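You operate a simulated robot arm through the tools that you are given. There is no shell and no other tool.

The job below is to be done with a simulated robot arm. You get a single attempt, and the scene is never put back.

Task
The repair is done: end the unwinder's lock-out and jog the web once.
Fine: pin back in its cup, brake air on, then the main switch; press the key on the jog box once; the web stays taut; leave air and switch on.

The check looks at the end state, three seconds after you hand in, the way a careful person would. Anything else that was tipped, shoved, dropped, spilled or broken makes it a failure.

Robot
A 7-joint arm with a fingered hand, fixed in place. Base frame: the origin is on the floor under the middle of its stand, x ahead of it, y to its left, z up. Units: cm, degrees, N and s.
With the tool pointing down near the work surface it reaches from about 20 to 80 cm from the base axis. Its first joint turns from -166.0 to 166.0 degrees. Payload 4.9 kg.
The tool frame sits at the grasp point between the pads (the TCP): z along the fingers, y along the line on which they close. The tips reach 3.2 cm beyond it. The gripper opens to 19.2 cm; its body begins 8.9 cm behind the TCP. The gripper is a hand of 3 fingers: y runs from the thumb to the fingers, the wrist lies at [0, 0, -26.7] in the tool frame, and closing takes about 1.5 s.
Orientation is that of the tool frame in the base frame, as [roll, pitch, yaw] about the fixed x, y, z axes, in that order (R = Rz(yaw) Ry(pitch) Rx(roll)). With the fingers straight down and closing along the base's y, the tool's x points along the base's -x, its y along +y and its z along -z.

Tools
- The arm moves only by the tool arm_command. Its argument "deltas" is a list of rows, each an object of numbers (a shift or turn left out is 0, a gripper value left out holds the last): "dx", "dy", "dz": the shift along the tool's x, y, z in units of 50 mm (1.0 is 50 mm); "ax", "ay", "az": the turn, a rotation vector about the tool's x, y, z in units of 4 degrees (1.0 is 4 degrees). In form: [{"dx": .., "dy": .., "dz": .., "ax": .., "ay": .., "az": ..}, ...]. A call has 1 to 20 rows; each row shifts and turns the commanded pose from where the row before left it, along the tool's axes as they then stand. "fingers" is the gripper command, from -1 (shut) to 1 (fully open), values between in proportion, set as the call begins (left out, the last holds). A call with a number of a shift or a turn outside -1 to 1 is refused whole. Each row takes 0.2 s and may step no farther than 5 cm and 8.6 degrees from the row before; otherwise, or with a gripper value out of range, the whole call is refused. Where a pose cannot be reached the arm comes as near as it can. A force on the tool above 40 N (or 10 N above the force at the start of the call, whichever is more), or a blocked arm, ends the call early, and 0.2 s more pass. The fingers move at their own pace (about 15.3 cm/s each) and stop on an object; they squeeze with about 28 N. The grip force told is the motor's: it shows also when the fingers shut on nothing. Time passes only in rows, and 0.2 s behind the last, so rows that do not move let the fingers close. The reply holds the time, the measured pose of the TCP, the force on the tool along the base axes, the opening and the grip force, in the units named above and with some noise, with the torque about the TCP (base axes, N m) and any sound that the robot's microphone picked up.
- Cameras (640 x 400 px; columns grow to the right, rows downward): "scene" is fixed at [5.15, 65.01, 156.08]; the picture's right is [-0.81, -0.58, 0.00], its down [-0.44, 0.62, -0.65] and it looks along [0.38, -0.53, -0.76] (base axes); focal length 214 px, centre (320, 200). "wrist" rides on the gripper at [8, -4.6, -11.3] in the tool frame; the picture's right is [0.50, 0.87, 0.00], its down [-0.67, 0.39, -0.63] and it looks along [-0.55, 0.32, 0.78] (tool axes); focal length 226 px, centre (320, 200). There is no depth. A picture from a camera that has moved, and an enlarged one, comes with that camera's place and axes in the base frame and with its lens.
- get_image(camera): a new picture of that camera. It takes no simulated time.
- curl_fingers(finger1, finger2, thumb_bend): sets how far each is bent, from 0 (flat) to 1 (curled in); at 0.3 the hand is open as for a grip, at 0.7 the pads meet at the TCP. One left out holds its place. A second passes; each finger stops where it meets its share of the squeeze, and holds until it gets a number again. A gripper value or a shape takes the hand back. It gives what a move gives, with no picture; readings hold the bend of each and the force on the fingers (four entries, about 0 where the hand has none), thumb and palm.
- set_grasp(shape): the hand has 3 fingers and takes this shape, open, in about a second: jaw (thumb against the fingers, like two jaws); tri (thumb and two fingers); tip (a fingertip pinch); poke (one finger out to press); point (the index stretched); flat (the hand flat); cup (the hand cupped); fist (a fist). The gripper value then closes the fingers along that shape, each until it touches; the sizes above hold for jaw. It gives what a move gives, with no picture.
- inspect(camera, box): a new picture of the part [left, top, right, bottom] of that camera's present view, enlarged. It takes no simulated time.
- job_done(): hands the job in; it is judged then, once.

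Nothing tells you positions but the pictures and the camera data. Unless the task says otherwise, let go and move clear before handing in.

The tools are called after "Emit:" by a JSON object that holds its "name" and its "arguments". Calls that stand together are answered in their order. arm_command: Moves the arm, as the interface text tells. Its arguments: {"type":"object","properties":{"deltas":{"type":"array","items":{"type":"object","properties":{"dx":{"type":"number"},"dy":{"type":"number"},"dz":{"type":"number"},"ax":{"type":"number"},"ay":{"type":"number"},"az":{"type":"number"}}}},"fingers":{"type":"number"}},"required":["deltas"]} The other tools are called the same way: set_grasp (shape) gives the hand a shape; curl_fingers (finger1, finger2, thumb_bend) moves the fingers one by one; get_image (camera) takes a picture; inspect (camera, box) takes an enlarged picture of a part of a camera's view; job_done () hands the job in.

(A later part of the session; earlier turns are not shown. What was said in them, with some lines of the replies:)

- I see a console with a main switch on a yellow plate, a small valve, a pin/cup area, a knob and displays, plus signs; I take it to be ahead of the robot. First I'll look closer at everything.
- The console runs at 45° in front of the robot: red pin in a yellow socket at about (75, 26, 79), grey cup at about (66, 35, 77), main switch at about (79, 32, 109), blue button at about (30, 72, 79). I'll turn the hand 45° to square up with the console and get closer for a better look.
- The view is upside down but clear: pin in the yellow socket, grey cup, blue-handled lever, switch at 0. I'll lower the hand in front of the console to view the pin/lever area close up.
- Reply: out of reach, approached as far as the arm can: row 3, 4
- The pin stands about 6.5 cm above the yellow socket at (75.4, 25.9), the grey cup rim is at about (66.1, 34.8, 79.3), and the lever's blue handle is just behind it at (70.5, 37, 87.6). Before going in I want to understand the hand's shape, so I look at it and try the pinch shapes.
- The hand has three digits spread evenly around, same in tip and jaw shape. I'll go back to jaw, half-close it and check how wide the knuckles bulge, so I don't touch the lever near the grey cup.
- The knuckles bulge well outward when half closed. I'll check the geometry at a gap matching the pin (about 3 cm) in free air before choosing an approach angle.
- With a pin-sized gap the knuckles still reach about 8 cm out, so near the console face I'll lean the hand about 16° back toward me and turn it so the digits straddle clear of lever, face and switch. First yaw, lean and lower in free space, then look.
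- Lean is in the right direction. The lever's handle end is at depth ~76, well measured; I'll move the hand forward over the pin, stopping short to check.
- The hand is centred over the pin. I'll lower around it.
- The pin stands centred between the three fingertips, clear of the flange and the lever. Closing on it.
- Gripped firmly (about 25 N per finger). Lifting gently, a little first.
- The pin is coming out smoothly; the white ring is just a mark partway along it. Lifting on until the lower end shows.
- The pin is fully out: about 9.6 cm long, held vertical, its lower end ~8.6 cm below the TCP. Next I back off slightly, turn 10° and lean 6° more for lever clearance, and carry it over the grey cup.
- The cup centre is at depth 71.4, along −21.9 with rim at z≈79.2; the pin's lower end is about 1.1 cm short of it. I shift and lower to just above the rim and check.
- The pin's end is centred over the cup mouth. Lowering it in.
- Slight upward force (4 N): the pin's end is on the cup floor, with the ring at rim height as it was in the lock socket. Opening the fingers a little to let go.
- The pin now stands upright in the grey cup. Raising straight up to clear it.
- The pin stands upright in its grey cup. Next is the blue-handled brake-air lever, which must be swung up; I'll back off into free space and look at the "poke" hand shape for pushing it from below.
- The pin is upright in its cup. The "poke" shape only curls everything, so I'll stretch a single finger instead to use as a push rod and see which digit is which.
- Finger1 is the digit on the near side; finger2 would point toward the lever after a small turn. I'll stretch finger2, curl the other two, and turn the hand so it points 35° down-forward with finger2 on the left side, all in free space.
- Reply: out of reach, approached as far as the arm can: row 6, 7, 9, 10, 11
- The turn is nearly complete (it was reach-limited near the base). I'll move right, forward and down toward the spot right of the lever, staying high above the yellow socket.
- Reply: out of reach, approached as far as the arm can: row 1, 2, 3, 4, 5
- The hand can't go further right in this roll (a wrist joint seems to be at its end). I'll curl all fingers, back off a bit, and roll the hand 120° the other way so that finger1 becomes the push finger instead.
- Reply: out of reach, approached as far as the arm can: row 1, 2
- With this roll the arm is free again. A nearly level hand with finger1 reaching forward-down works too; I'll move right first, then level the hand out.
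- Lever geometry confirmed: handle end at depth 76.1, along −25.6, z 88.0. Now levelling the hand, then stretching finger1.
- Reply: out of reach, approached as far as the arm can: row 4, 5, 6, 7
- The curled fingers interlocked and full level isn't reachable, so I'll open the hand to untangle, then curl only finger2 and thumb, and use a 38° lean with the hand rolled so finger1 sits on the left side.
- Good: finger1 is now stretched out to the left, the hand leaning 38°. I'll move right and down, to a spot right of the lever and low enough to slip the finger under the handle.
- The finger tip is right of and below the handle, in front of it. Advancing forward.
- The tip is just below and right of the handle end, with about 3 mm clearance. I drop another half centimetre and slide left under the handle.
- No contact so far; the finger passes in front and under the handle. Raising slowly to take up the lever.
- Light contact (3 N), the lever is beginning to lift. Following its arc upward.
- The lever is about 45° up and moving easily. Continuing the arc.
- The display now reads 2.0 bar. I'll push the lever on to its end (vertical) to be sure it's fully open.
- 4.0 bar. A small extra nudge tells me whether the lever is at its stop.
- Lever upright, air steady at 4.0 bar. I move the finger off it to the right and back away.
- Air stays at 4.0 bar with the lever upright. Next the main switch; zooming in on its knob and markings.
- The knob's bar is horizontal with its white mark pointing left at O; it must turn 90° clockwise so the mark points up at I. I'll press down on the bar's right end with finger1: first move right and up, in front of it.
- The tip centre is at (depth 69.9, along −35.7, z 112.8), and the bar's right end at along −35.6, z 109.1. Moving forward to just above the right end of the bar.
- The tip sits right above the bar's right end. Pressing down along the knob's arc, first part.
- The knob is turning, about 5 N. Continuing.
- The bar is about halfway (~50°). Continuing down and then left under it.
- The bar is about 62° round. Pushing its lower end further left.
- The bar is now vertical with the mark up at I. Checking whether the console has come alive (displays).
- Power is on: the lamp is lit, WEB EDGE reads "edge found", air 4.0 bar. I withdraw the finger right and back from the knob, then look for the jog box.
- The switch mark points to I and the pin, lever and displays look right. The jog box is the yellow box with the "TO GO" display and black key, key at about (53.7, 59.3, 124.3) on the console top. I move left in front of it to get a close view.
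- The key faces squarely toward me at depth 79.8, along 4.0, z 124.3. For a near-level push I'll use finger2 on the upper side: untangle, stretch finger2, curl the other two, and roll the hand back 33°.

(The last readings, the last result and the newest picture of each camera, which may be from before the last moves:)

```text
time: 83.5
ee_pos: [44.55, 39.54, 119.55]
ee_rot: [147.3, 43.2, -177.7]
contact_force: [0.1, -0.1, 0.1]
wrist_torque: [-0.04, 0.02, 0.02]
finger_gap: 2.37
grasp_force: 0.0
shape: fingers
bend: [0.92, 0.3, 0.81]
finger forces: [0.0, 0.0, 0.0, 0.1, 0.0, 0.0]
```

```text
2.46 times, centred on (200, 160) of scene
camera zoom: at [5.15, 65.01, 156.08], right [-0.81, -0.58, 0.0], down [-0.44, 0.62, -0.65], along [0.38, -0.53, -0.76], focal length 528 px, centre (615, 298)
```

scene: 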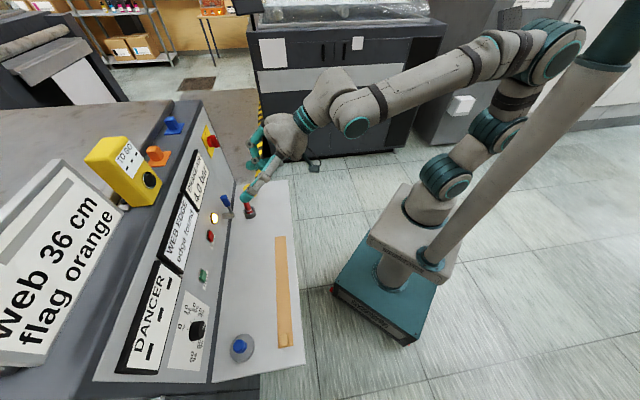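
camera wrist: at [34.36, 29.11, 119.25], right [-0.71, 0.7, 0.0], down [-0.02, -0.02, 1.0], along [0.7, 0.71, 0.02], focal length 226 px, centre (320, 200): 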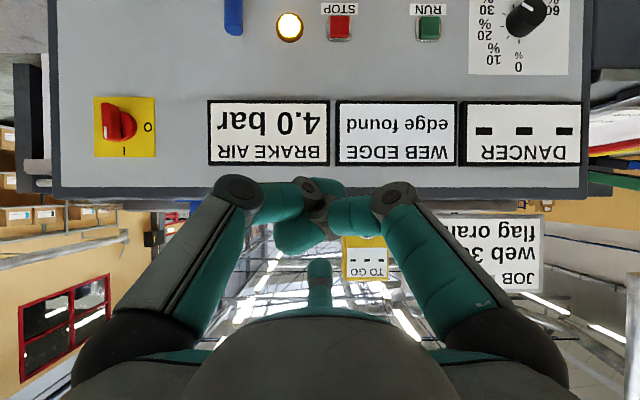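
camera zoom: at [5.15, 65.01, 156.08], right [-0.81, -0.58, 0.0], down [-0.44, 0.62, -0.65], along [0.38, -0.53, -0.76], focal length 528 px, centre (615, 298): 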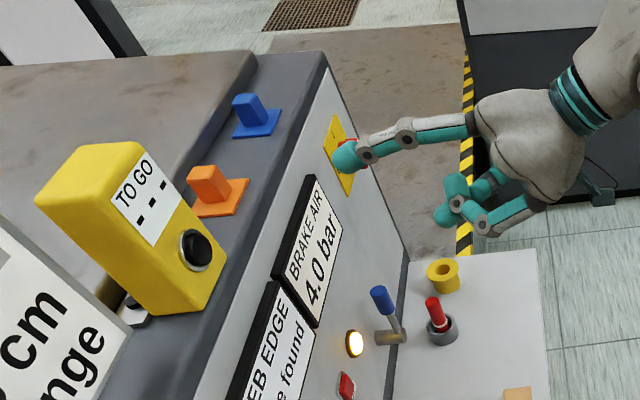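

Now the camera looks squarely at the console: the switch points to I, displays lit. Finger2's tip is at (depth 67.6, along −3.4, z 127.1). I'll bring it in front of the key, stopping about 3 cm short.

Emit:
{"name": "arm_command", "arguments": {"deltas": [{"dx": 0.085, "dy": 0.515, "dz": 0.529}, {"dx": 0.085, "dy": 0.515, "dz": 0.529}, {"dx": 0.085, "dy": 0.515, "dz": 0.529}, {}]}}

Emit:
{"name": "get_image", "arguments": {"camera": "wrist"}}

Emit:
{"name": "inspect", "arguments": {"camera": "scene", "box": [80, 120, 200, 220]}}

Emit:
{"name": "inspect", "arguments": {"camera": "wrist", "box": [220, 180, 420, 320]}}

```text
time: 84.5
ee_pos: [44.72, 50.37, 116.97]
ee_rot: [147.2, 43.1, -177.8]
contact_force: [-0.3, -0.2, 0.1]
wrist_torque: [0.02, 0.02, 0.01]
finger_gap: 2.39
grasp_force: 0.0
shape: fingers
bend: [0.92, 0.3, 0.81]
finger forces: [0.1, 0.1, 0.0, 0.1, 0.0, 0.0]
```

```text
taken
camera wrist: at [34.55, 40.0, 116.7], right [-0.71, 0.7, 0.0], down [-0.02, -0.02, 1.0], along [0.7, 0.71, 0.02], focal length 226 px, centre (320, 200)
```

wrist: 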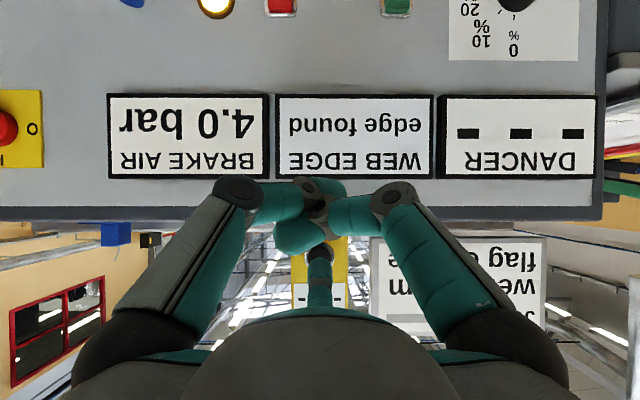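

```text
4.00 times, centred on (140, 170) of scene
camera zoom: at [5.15, 65.01, 156.08], right [-0.81, -0.58, 0.0], down [-0.44, 0.62, -0.65], along [0.38, -0.53, -0.76], focal length 858 px, centre (1040, 320)
```

zoom: 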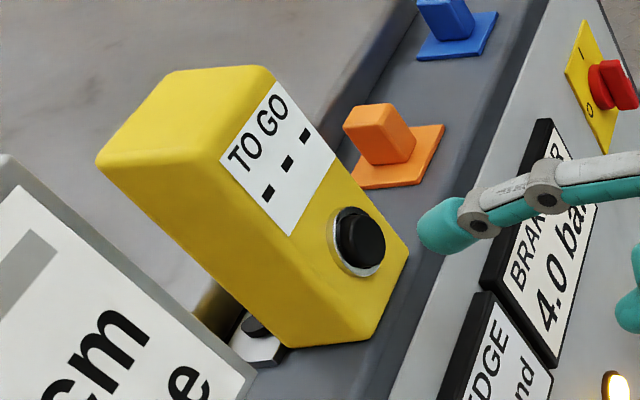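

```text
2.86 times, centred on (320, 250) of wrist
camera zoom: at [34.55, 40.0, 116.7], right [-0.71, 0.7, 0.0], down [-0.02, -0.02, 1.0], along [0.7, 0.71, 0.02], focal length 646 px, centre (320, 57)
```

zoom: 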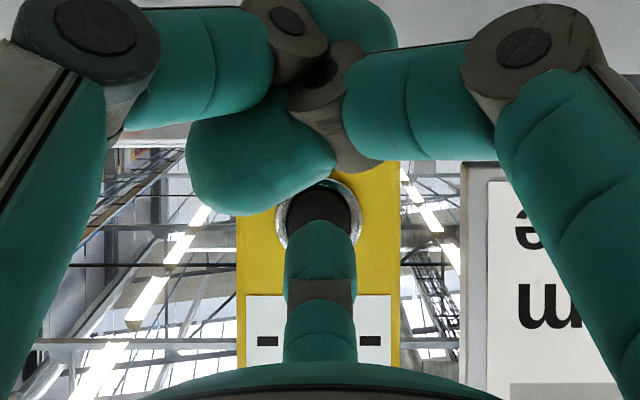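

Finger and key are aligned sideways within a couple of mm. Advancing to just before contact.

Emit:
{"name": "arm_command", "arguments": {"deltas": [{"dx": -0.119, "dy": 0.066, "dz": 0.224}, {"dx": -0.119, "dy": 0.066, "dz": 0.224}, {}]}}

Emit:
{"name": "inspect", "arguments": {"camera": "scene", "box": [80, 120, 200, 220]}}

Emit:
{"name": "inspect", "arguments": {"camera": "wrist", "box": [220, 180, 420, 320]}}

```text
time: 85.3
ee_pos: [46.63, 52.11, 116.64]
ee_rot: [147.3, 43.1, -177.7]
contact_force: [-1.2, 0.6, -0.2]
wrist_torque: [-0.01, 0.02, 0.02]
finger_gap: 2.4
grasp_force: 0.0
shape: fingers
bend: [0.92, 0.3, 0.81]
finger forces: [0.0, 0.1, 0.0, 0.0, 0.1, 0.0]
```

```text
4.00 times, centred on (140, 170) of scene
camera zoom: at [5.15, 65.01, 156.08], right [-0.81, -0.58, 0.0], down [-0.44, 0.62, -0.65], along [0.38, -0.53, -0.76], focal length 858 px, centre (1040, 320)
```

zoom: 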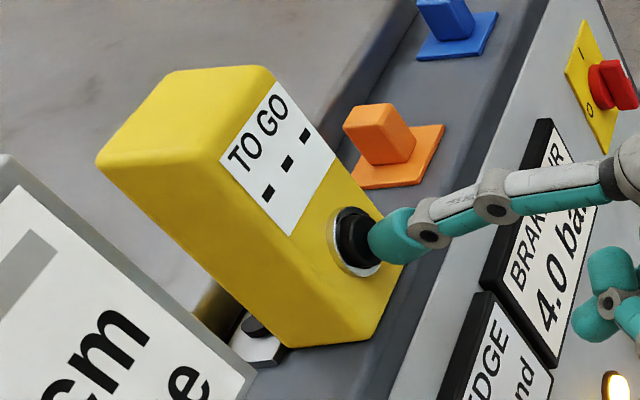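

```text
2.86 times, centred on (320, 250) of wrist
camera zoom: at [36.48, 41.84, 116.34], right [-0.71, 0.7, 0.0], down [-0.02, -0.02, 1.0], along [0.7, 0.71, 0.02], focal length 646 px, centre (320, 57)
```

zoom: 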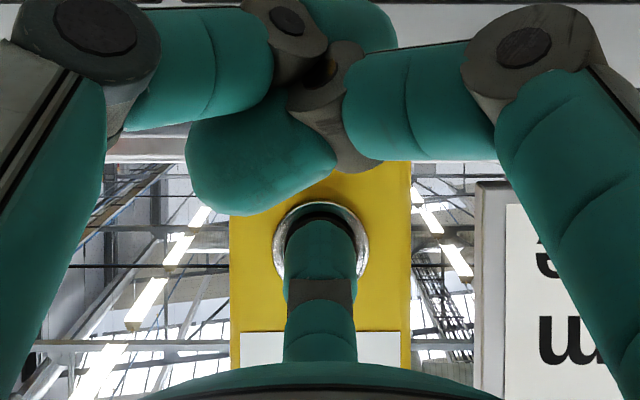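

Centred on the key, almost touching. Pressing in small steps.

Emit:
{"name": "arm_command", "arguments": {"deltas": [{"dx": -0.0268, "dy": 0.015, "dz": 0.0395}, {"dx": -0.0268, "dy": 0.015, "dz": 0.0395}]}}

Emit:
{"name": "inspect", "arguments": {"camera": "scene", "box": [80, 120, 200, 220]}}

```text
time: 85.9
ee_pos: [47.03, 52.48, 116.67]
ee_rot: [147.1, 43.2, -177.9]
contact_force: [-3.4, -2.7, 0.8]
wrist_torque: [0.24, -0.28, 0.07]
finger_gap: 2.39
grasp_force: 2.2
shape: fingers
bend: [0.92, 0.3, 0.81]
finger forces: [0.0, 4.4, 0.1, 0.0, 0.0, 0.0]
heard: click
```

```text
4.00 times, centred on (140, 170) of scene
camera zoom: at [5.15, 65.01, 156.08], right [-0.81, -0.58, 0.0], down [-0.44, 0.62, -0.65], along [0.38, -0.53, -0.76], focal length 858 px, centre (1040, 320)
```

zoom: 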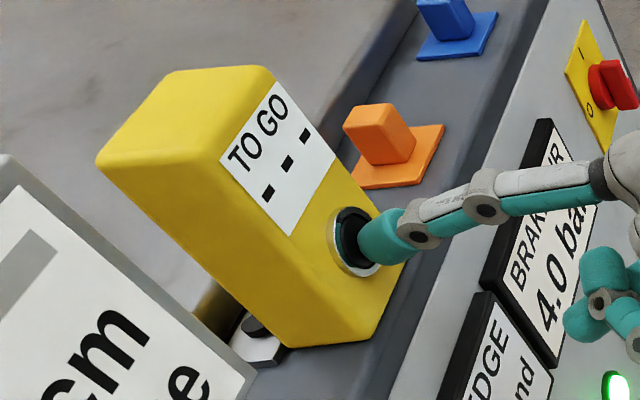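

A click, and the lamp turned green. Releasing the key by drawing straight back.

Emit:
{"name": "arm_command", "arguments": {"deltas": [{"dx": 0.107, "dy": -0.06, "dz": -0.158}, {"dx": 0.214, "dy": -0.12, "dz": -0.316}, {"dx": 0.214, "dy": -0.12, "dz": -0.316}]}}

Emit:
{"name": "get_image", "arguments": {"camera": "scene"}}

Emit:
{"name": "get_image", "arguments": {"camera": "wrist"}}

Emit:
{"name": "inspect", "arguments": {"camera": "scene", "box": [80, 110, 260, 380]}}

```text
time: 86.7
ee_pos: [43.58, 48.89, 116.48]
ee_rot: [147.3, 43.1, -177.7]
contact_force: [0.4, -0.3, 0.9]
wrist_torque: [0.03, -0.03, 0.01]
finger_gap: 2.39
grasp_force: 0.0
shape: fingers
bend: [0.92, 0.3, 0.81]
finger forces: [0.1, 0.0, 0.0, 0.0, 0.0, 0.0]
```

```text
taken
```

scene: 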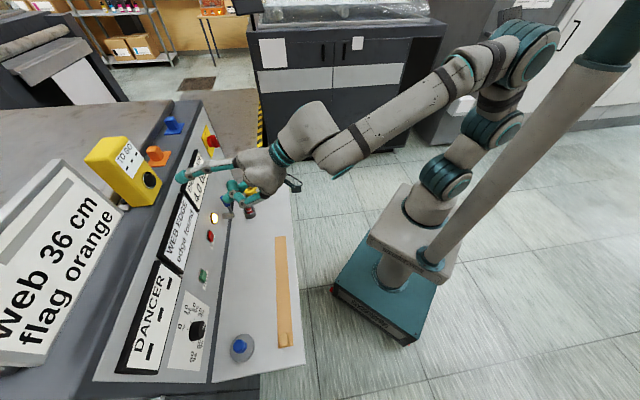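

```text
taken
camera wrist: at [33.32, 38.63, 116.23], right [-0.71, 0.7, 0.0], down [-0.02, -0.02, 1.0], along [0.7, 0.71, 0.02], focal length 226 px, centre (320, 200)
```

wrist: 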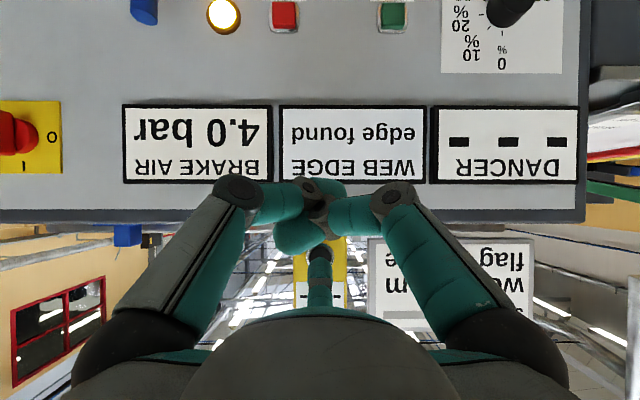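

```text
1.48 times, centred on (170, 245) of scene
camera zoom: at [5.15, 65.01, 156.08], right [-0.81, -0.58, 0.0], down [-0.44, 0.62, -0.65], along [0.38, -0.53, -0.76], focal length 318 px, centre (542, 133)
```

zoom: 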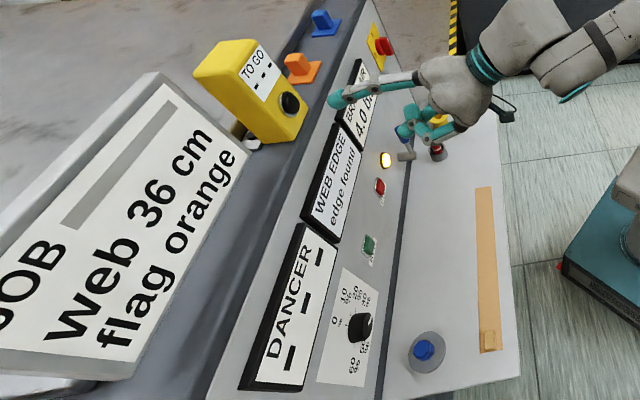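

The lamp went back to amber on release: one clean jog press. Moving the hand clear, then verifying everything.

Emit:
{"name": "arm_command", "arguments": {"deltas": [{"dx": -0.343, "dy": -0.413, "dz": -0.752}, {"dx": -0.343, "dy": -0.413, "dz": -0.752}, {"dx": -0.343, "dy": -0.413, "dz": -0.752}, {}]}}

Emit:
{"name": "get_image", "arguments": {"camera": "wrist"}}

Emit:
{"name": "inspect", "arguments": {"camera": "scene", "box": [150, 110, 310, 230]}}

Emit:
{"name": "inspect", "arguments": {"camera": "scene", "box": [70, 110, 190, 220]}}

```text
time: 87.7
ee_pos: [43.45, 37.72, 124.68]
ee_rot: [147.3, 43.2, -177.7]
contact_force: [0.1, -0.9, -0.6]
wrist_torque: [-0.03, -0.01, -0.02]
finger_gap: 2.42
grasp_force: 0.1
shape: fingers
bend: [0.92, 0.3, 0.81]
finger forces: [0.1, 0.2, 0.0, 0.0, 0.0, 0.1]
```

```text
taken
camera wrist: at [33.27, 27.34, 124.36], right [-0.71, 0.7, 0.0], down [-0.02, -0.02, 1.0], along [0.7, 0.71, 0.02], focal length 226 px, centre (320, 200)
```

wrist: 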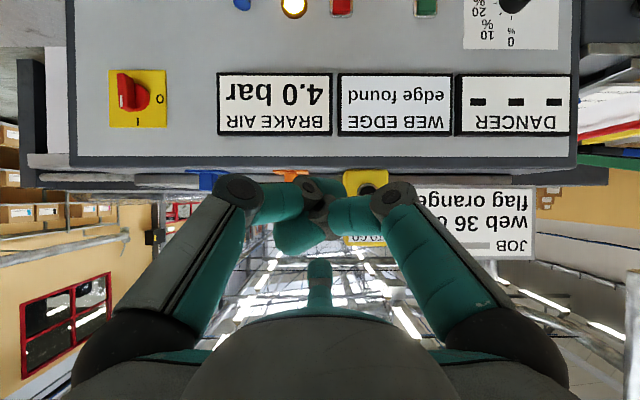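

```text
3.33 times, centred on (230, 170) of scene
camera zoom: at [5.15, 65.01, 156.08], right [-0.81, -0.58, 0.0], down [-0.44, 0.62, -0.65], along [0.38, -0.53, -0.76], focal length 715 px, centre (620, 300)
```

zoom: 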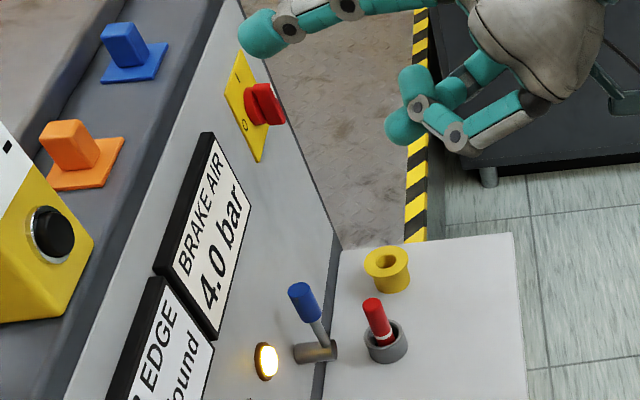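

```text
3.64 times, centred on (130, 165) of scene
camera zoom: at [5.15, 65.01, 156.08], right [-0.81, -0.58, 0.0], down [-0.44, 0.62, -0.65], along [0.38, -0.53, -0.76], focal length 780 px, centre (1011, 327)
```

zoom: 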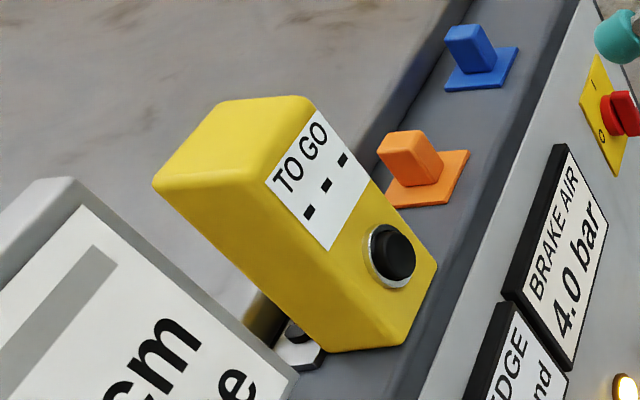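

Emit:
{"name": "inspect", "arguments": {"camera": "wrist", "box": [90, 50, 190, 140]}}

Emit:
{"name": "inspect", "arguments": {"camera": "wrist", "box": [200, 0, 600, 150]}}

Emit:
{"name": "get_image", "arguments": {"camera": "scene"}}

```text
4.44 times, centred on (140, 95) of wrist
camera zoom: at [33.27, 27.34, 124.36], right [-0.71, 0.7, 0.0], down [-0.02, -0.02, 1.0], along [0.7, 0.71, 0.02], focal length 1005 px, centre (1120, 667)
```

zoom: 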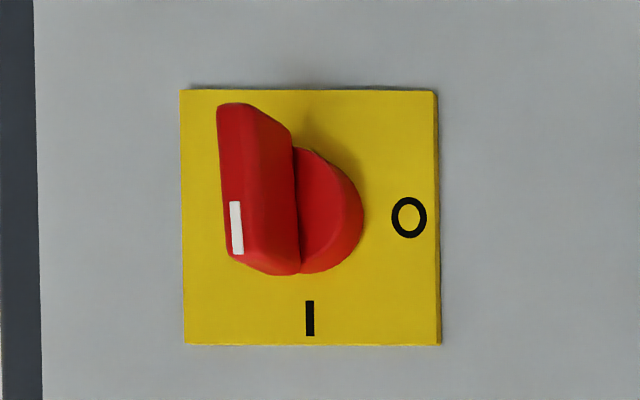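

```text
1.60 times, centred on (400, 75) of wrist
camera zoom: at [33.27, 27.34, 124.36], right [-0.71, 0.7, 0.0], down [-0.02, -0.02, 1.0], along [0.7, 0.71, 0.02], focal length 362 px, centre (192, 400)
```

zoom: 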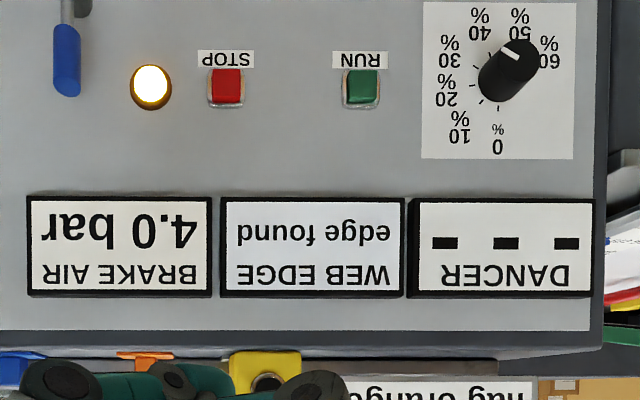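

```text
taken
```

scene: 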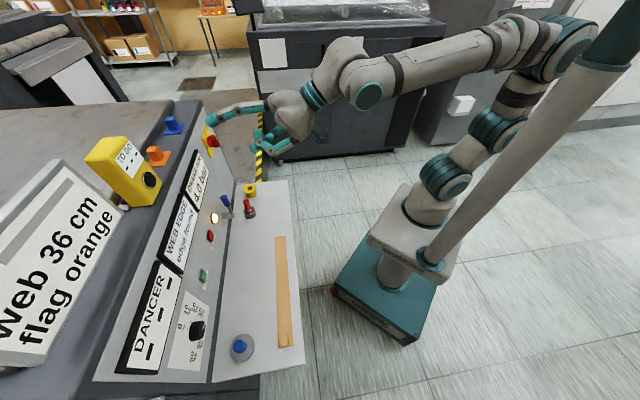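

Everything checks out: the pin is upright in its grey cup, brake air is at 4.0 bar with the lever up, the main switch mark is at I, and the jog key was pressed once. The hand is clear, so I'm handing in.

Emit:
{"name": "job_done", "arguments": {}}

```text
The job is handed in.
```

The lock-out is ended and the web has been jogged once, in the order you gave; the job is handed in.

- **Pin:** it stands upright in the grey cup. I took "its cup" to be the grey one, since the pin was sitting in the yellow lock-out socket at the start.
- **Brake air:** the blue lever is up, a touch past vertical, and the display holds steady at 4.0 bar. It is left on.
- **Main switch:** the mark is at I, the lamp is lit and WEB EDGE reads "edge found". It is left on.
- **Jog key:** I pressed the black key on the yellow TO GO box once. It clicked, the lamp went green while held, and returned to amber on release.
- **Web tension:** I could not see the web directly. DANCER and TO GO still read dashes, so I have no readout showing it stayed taut; the brake air was on before and during the jog.

As far as the cameras show, nothing else was moved or knocked. The hand is clear of the console.
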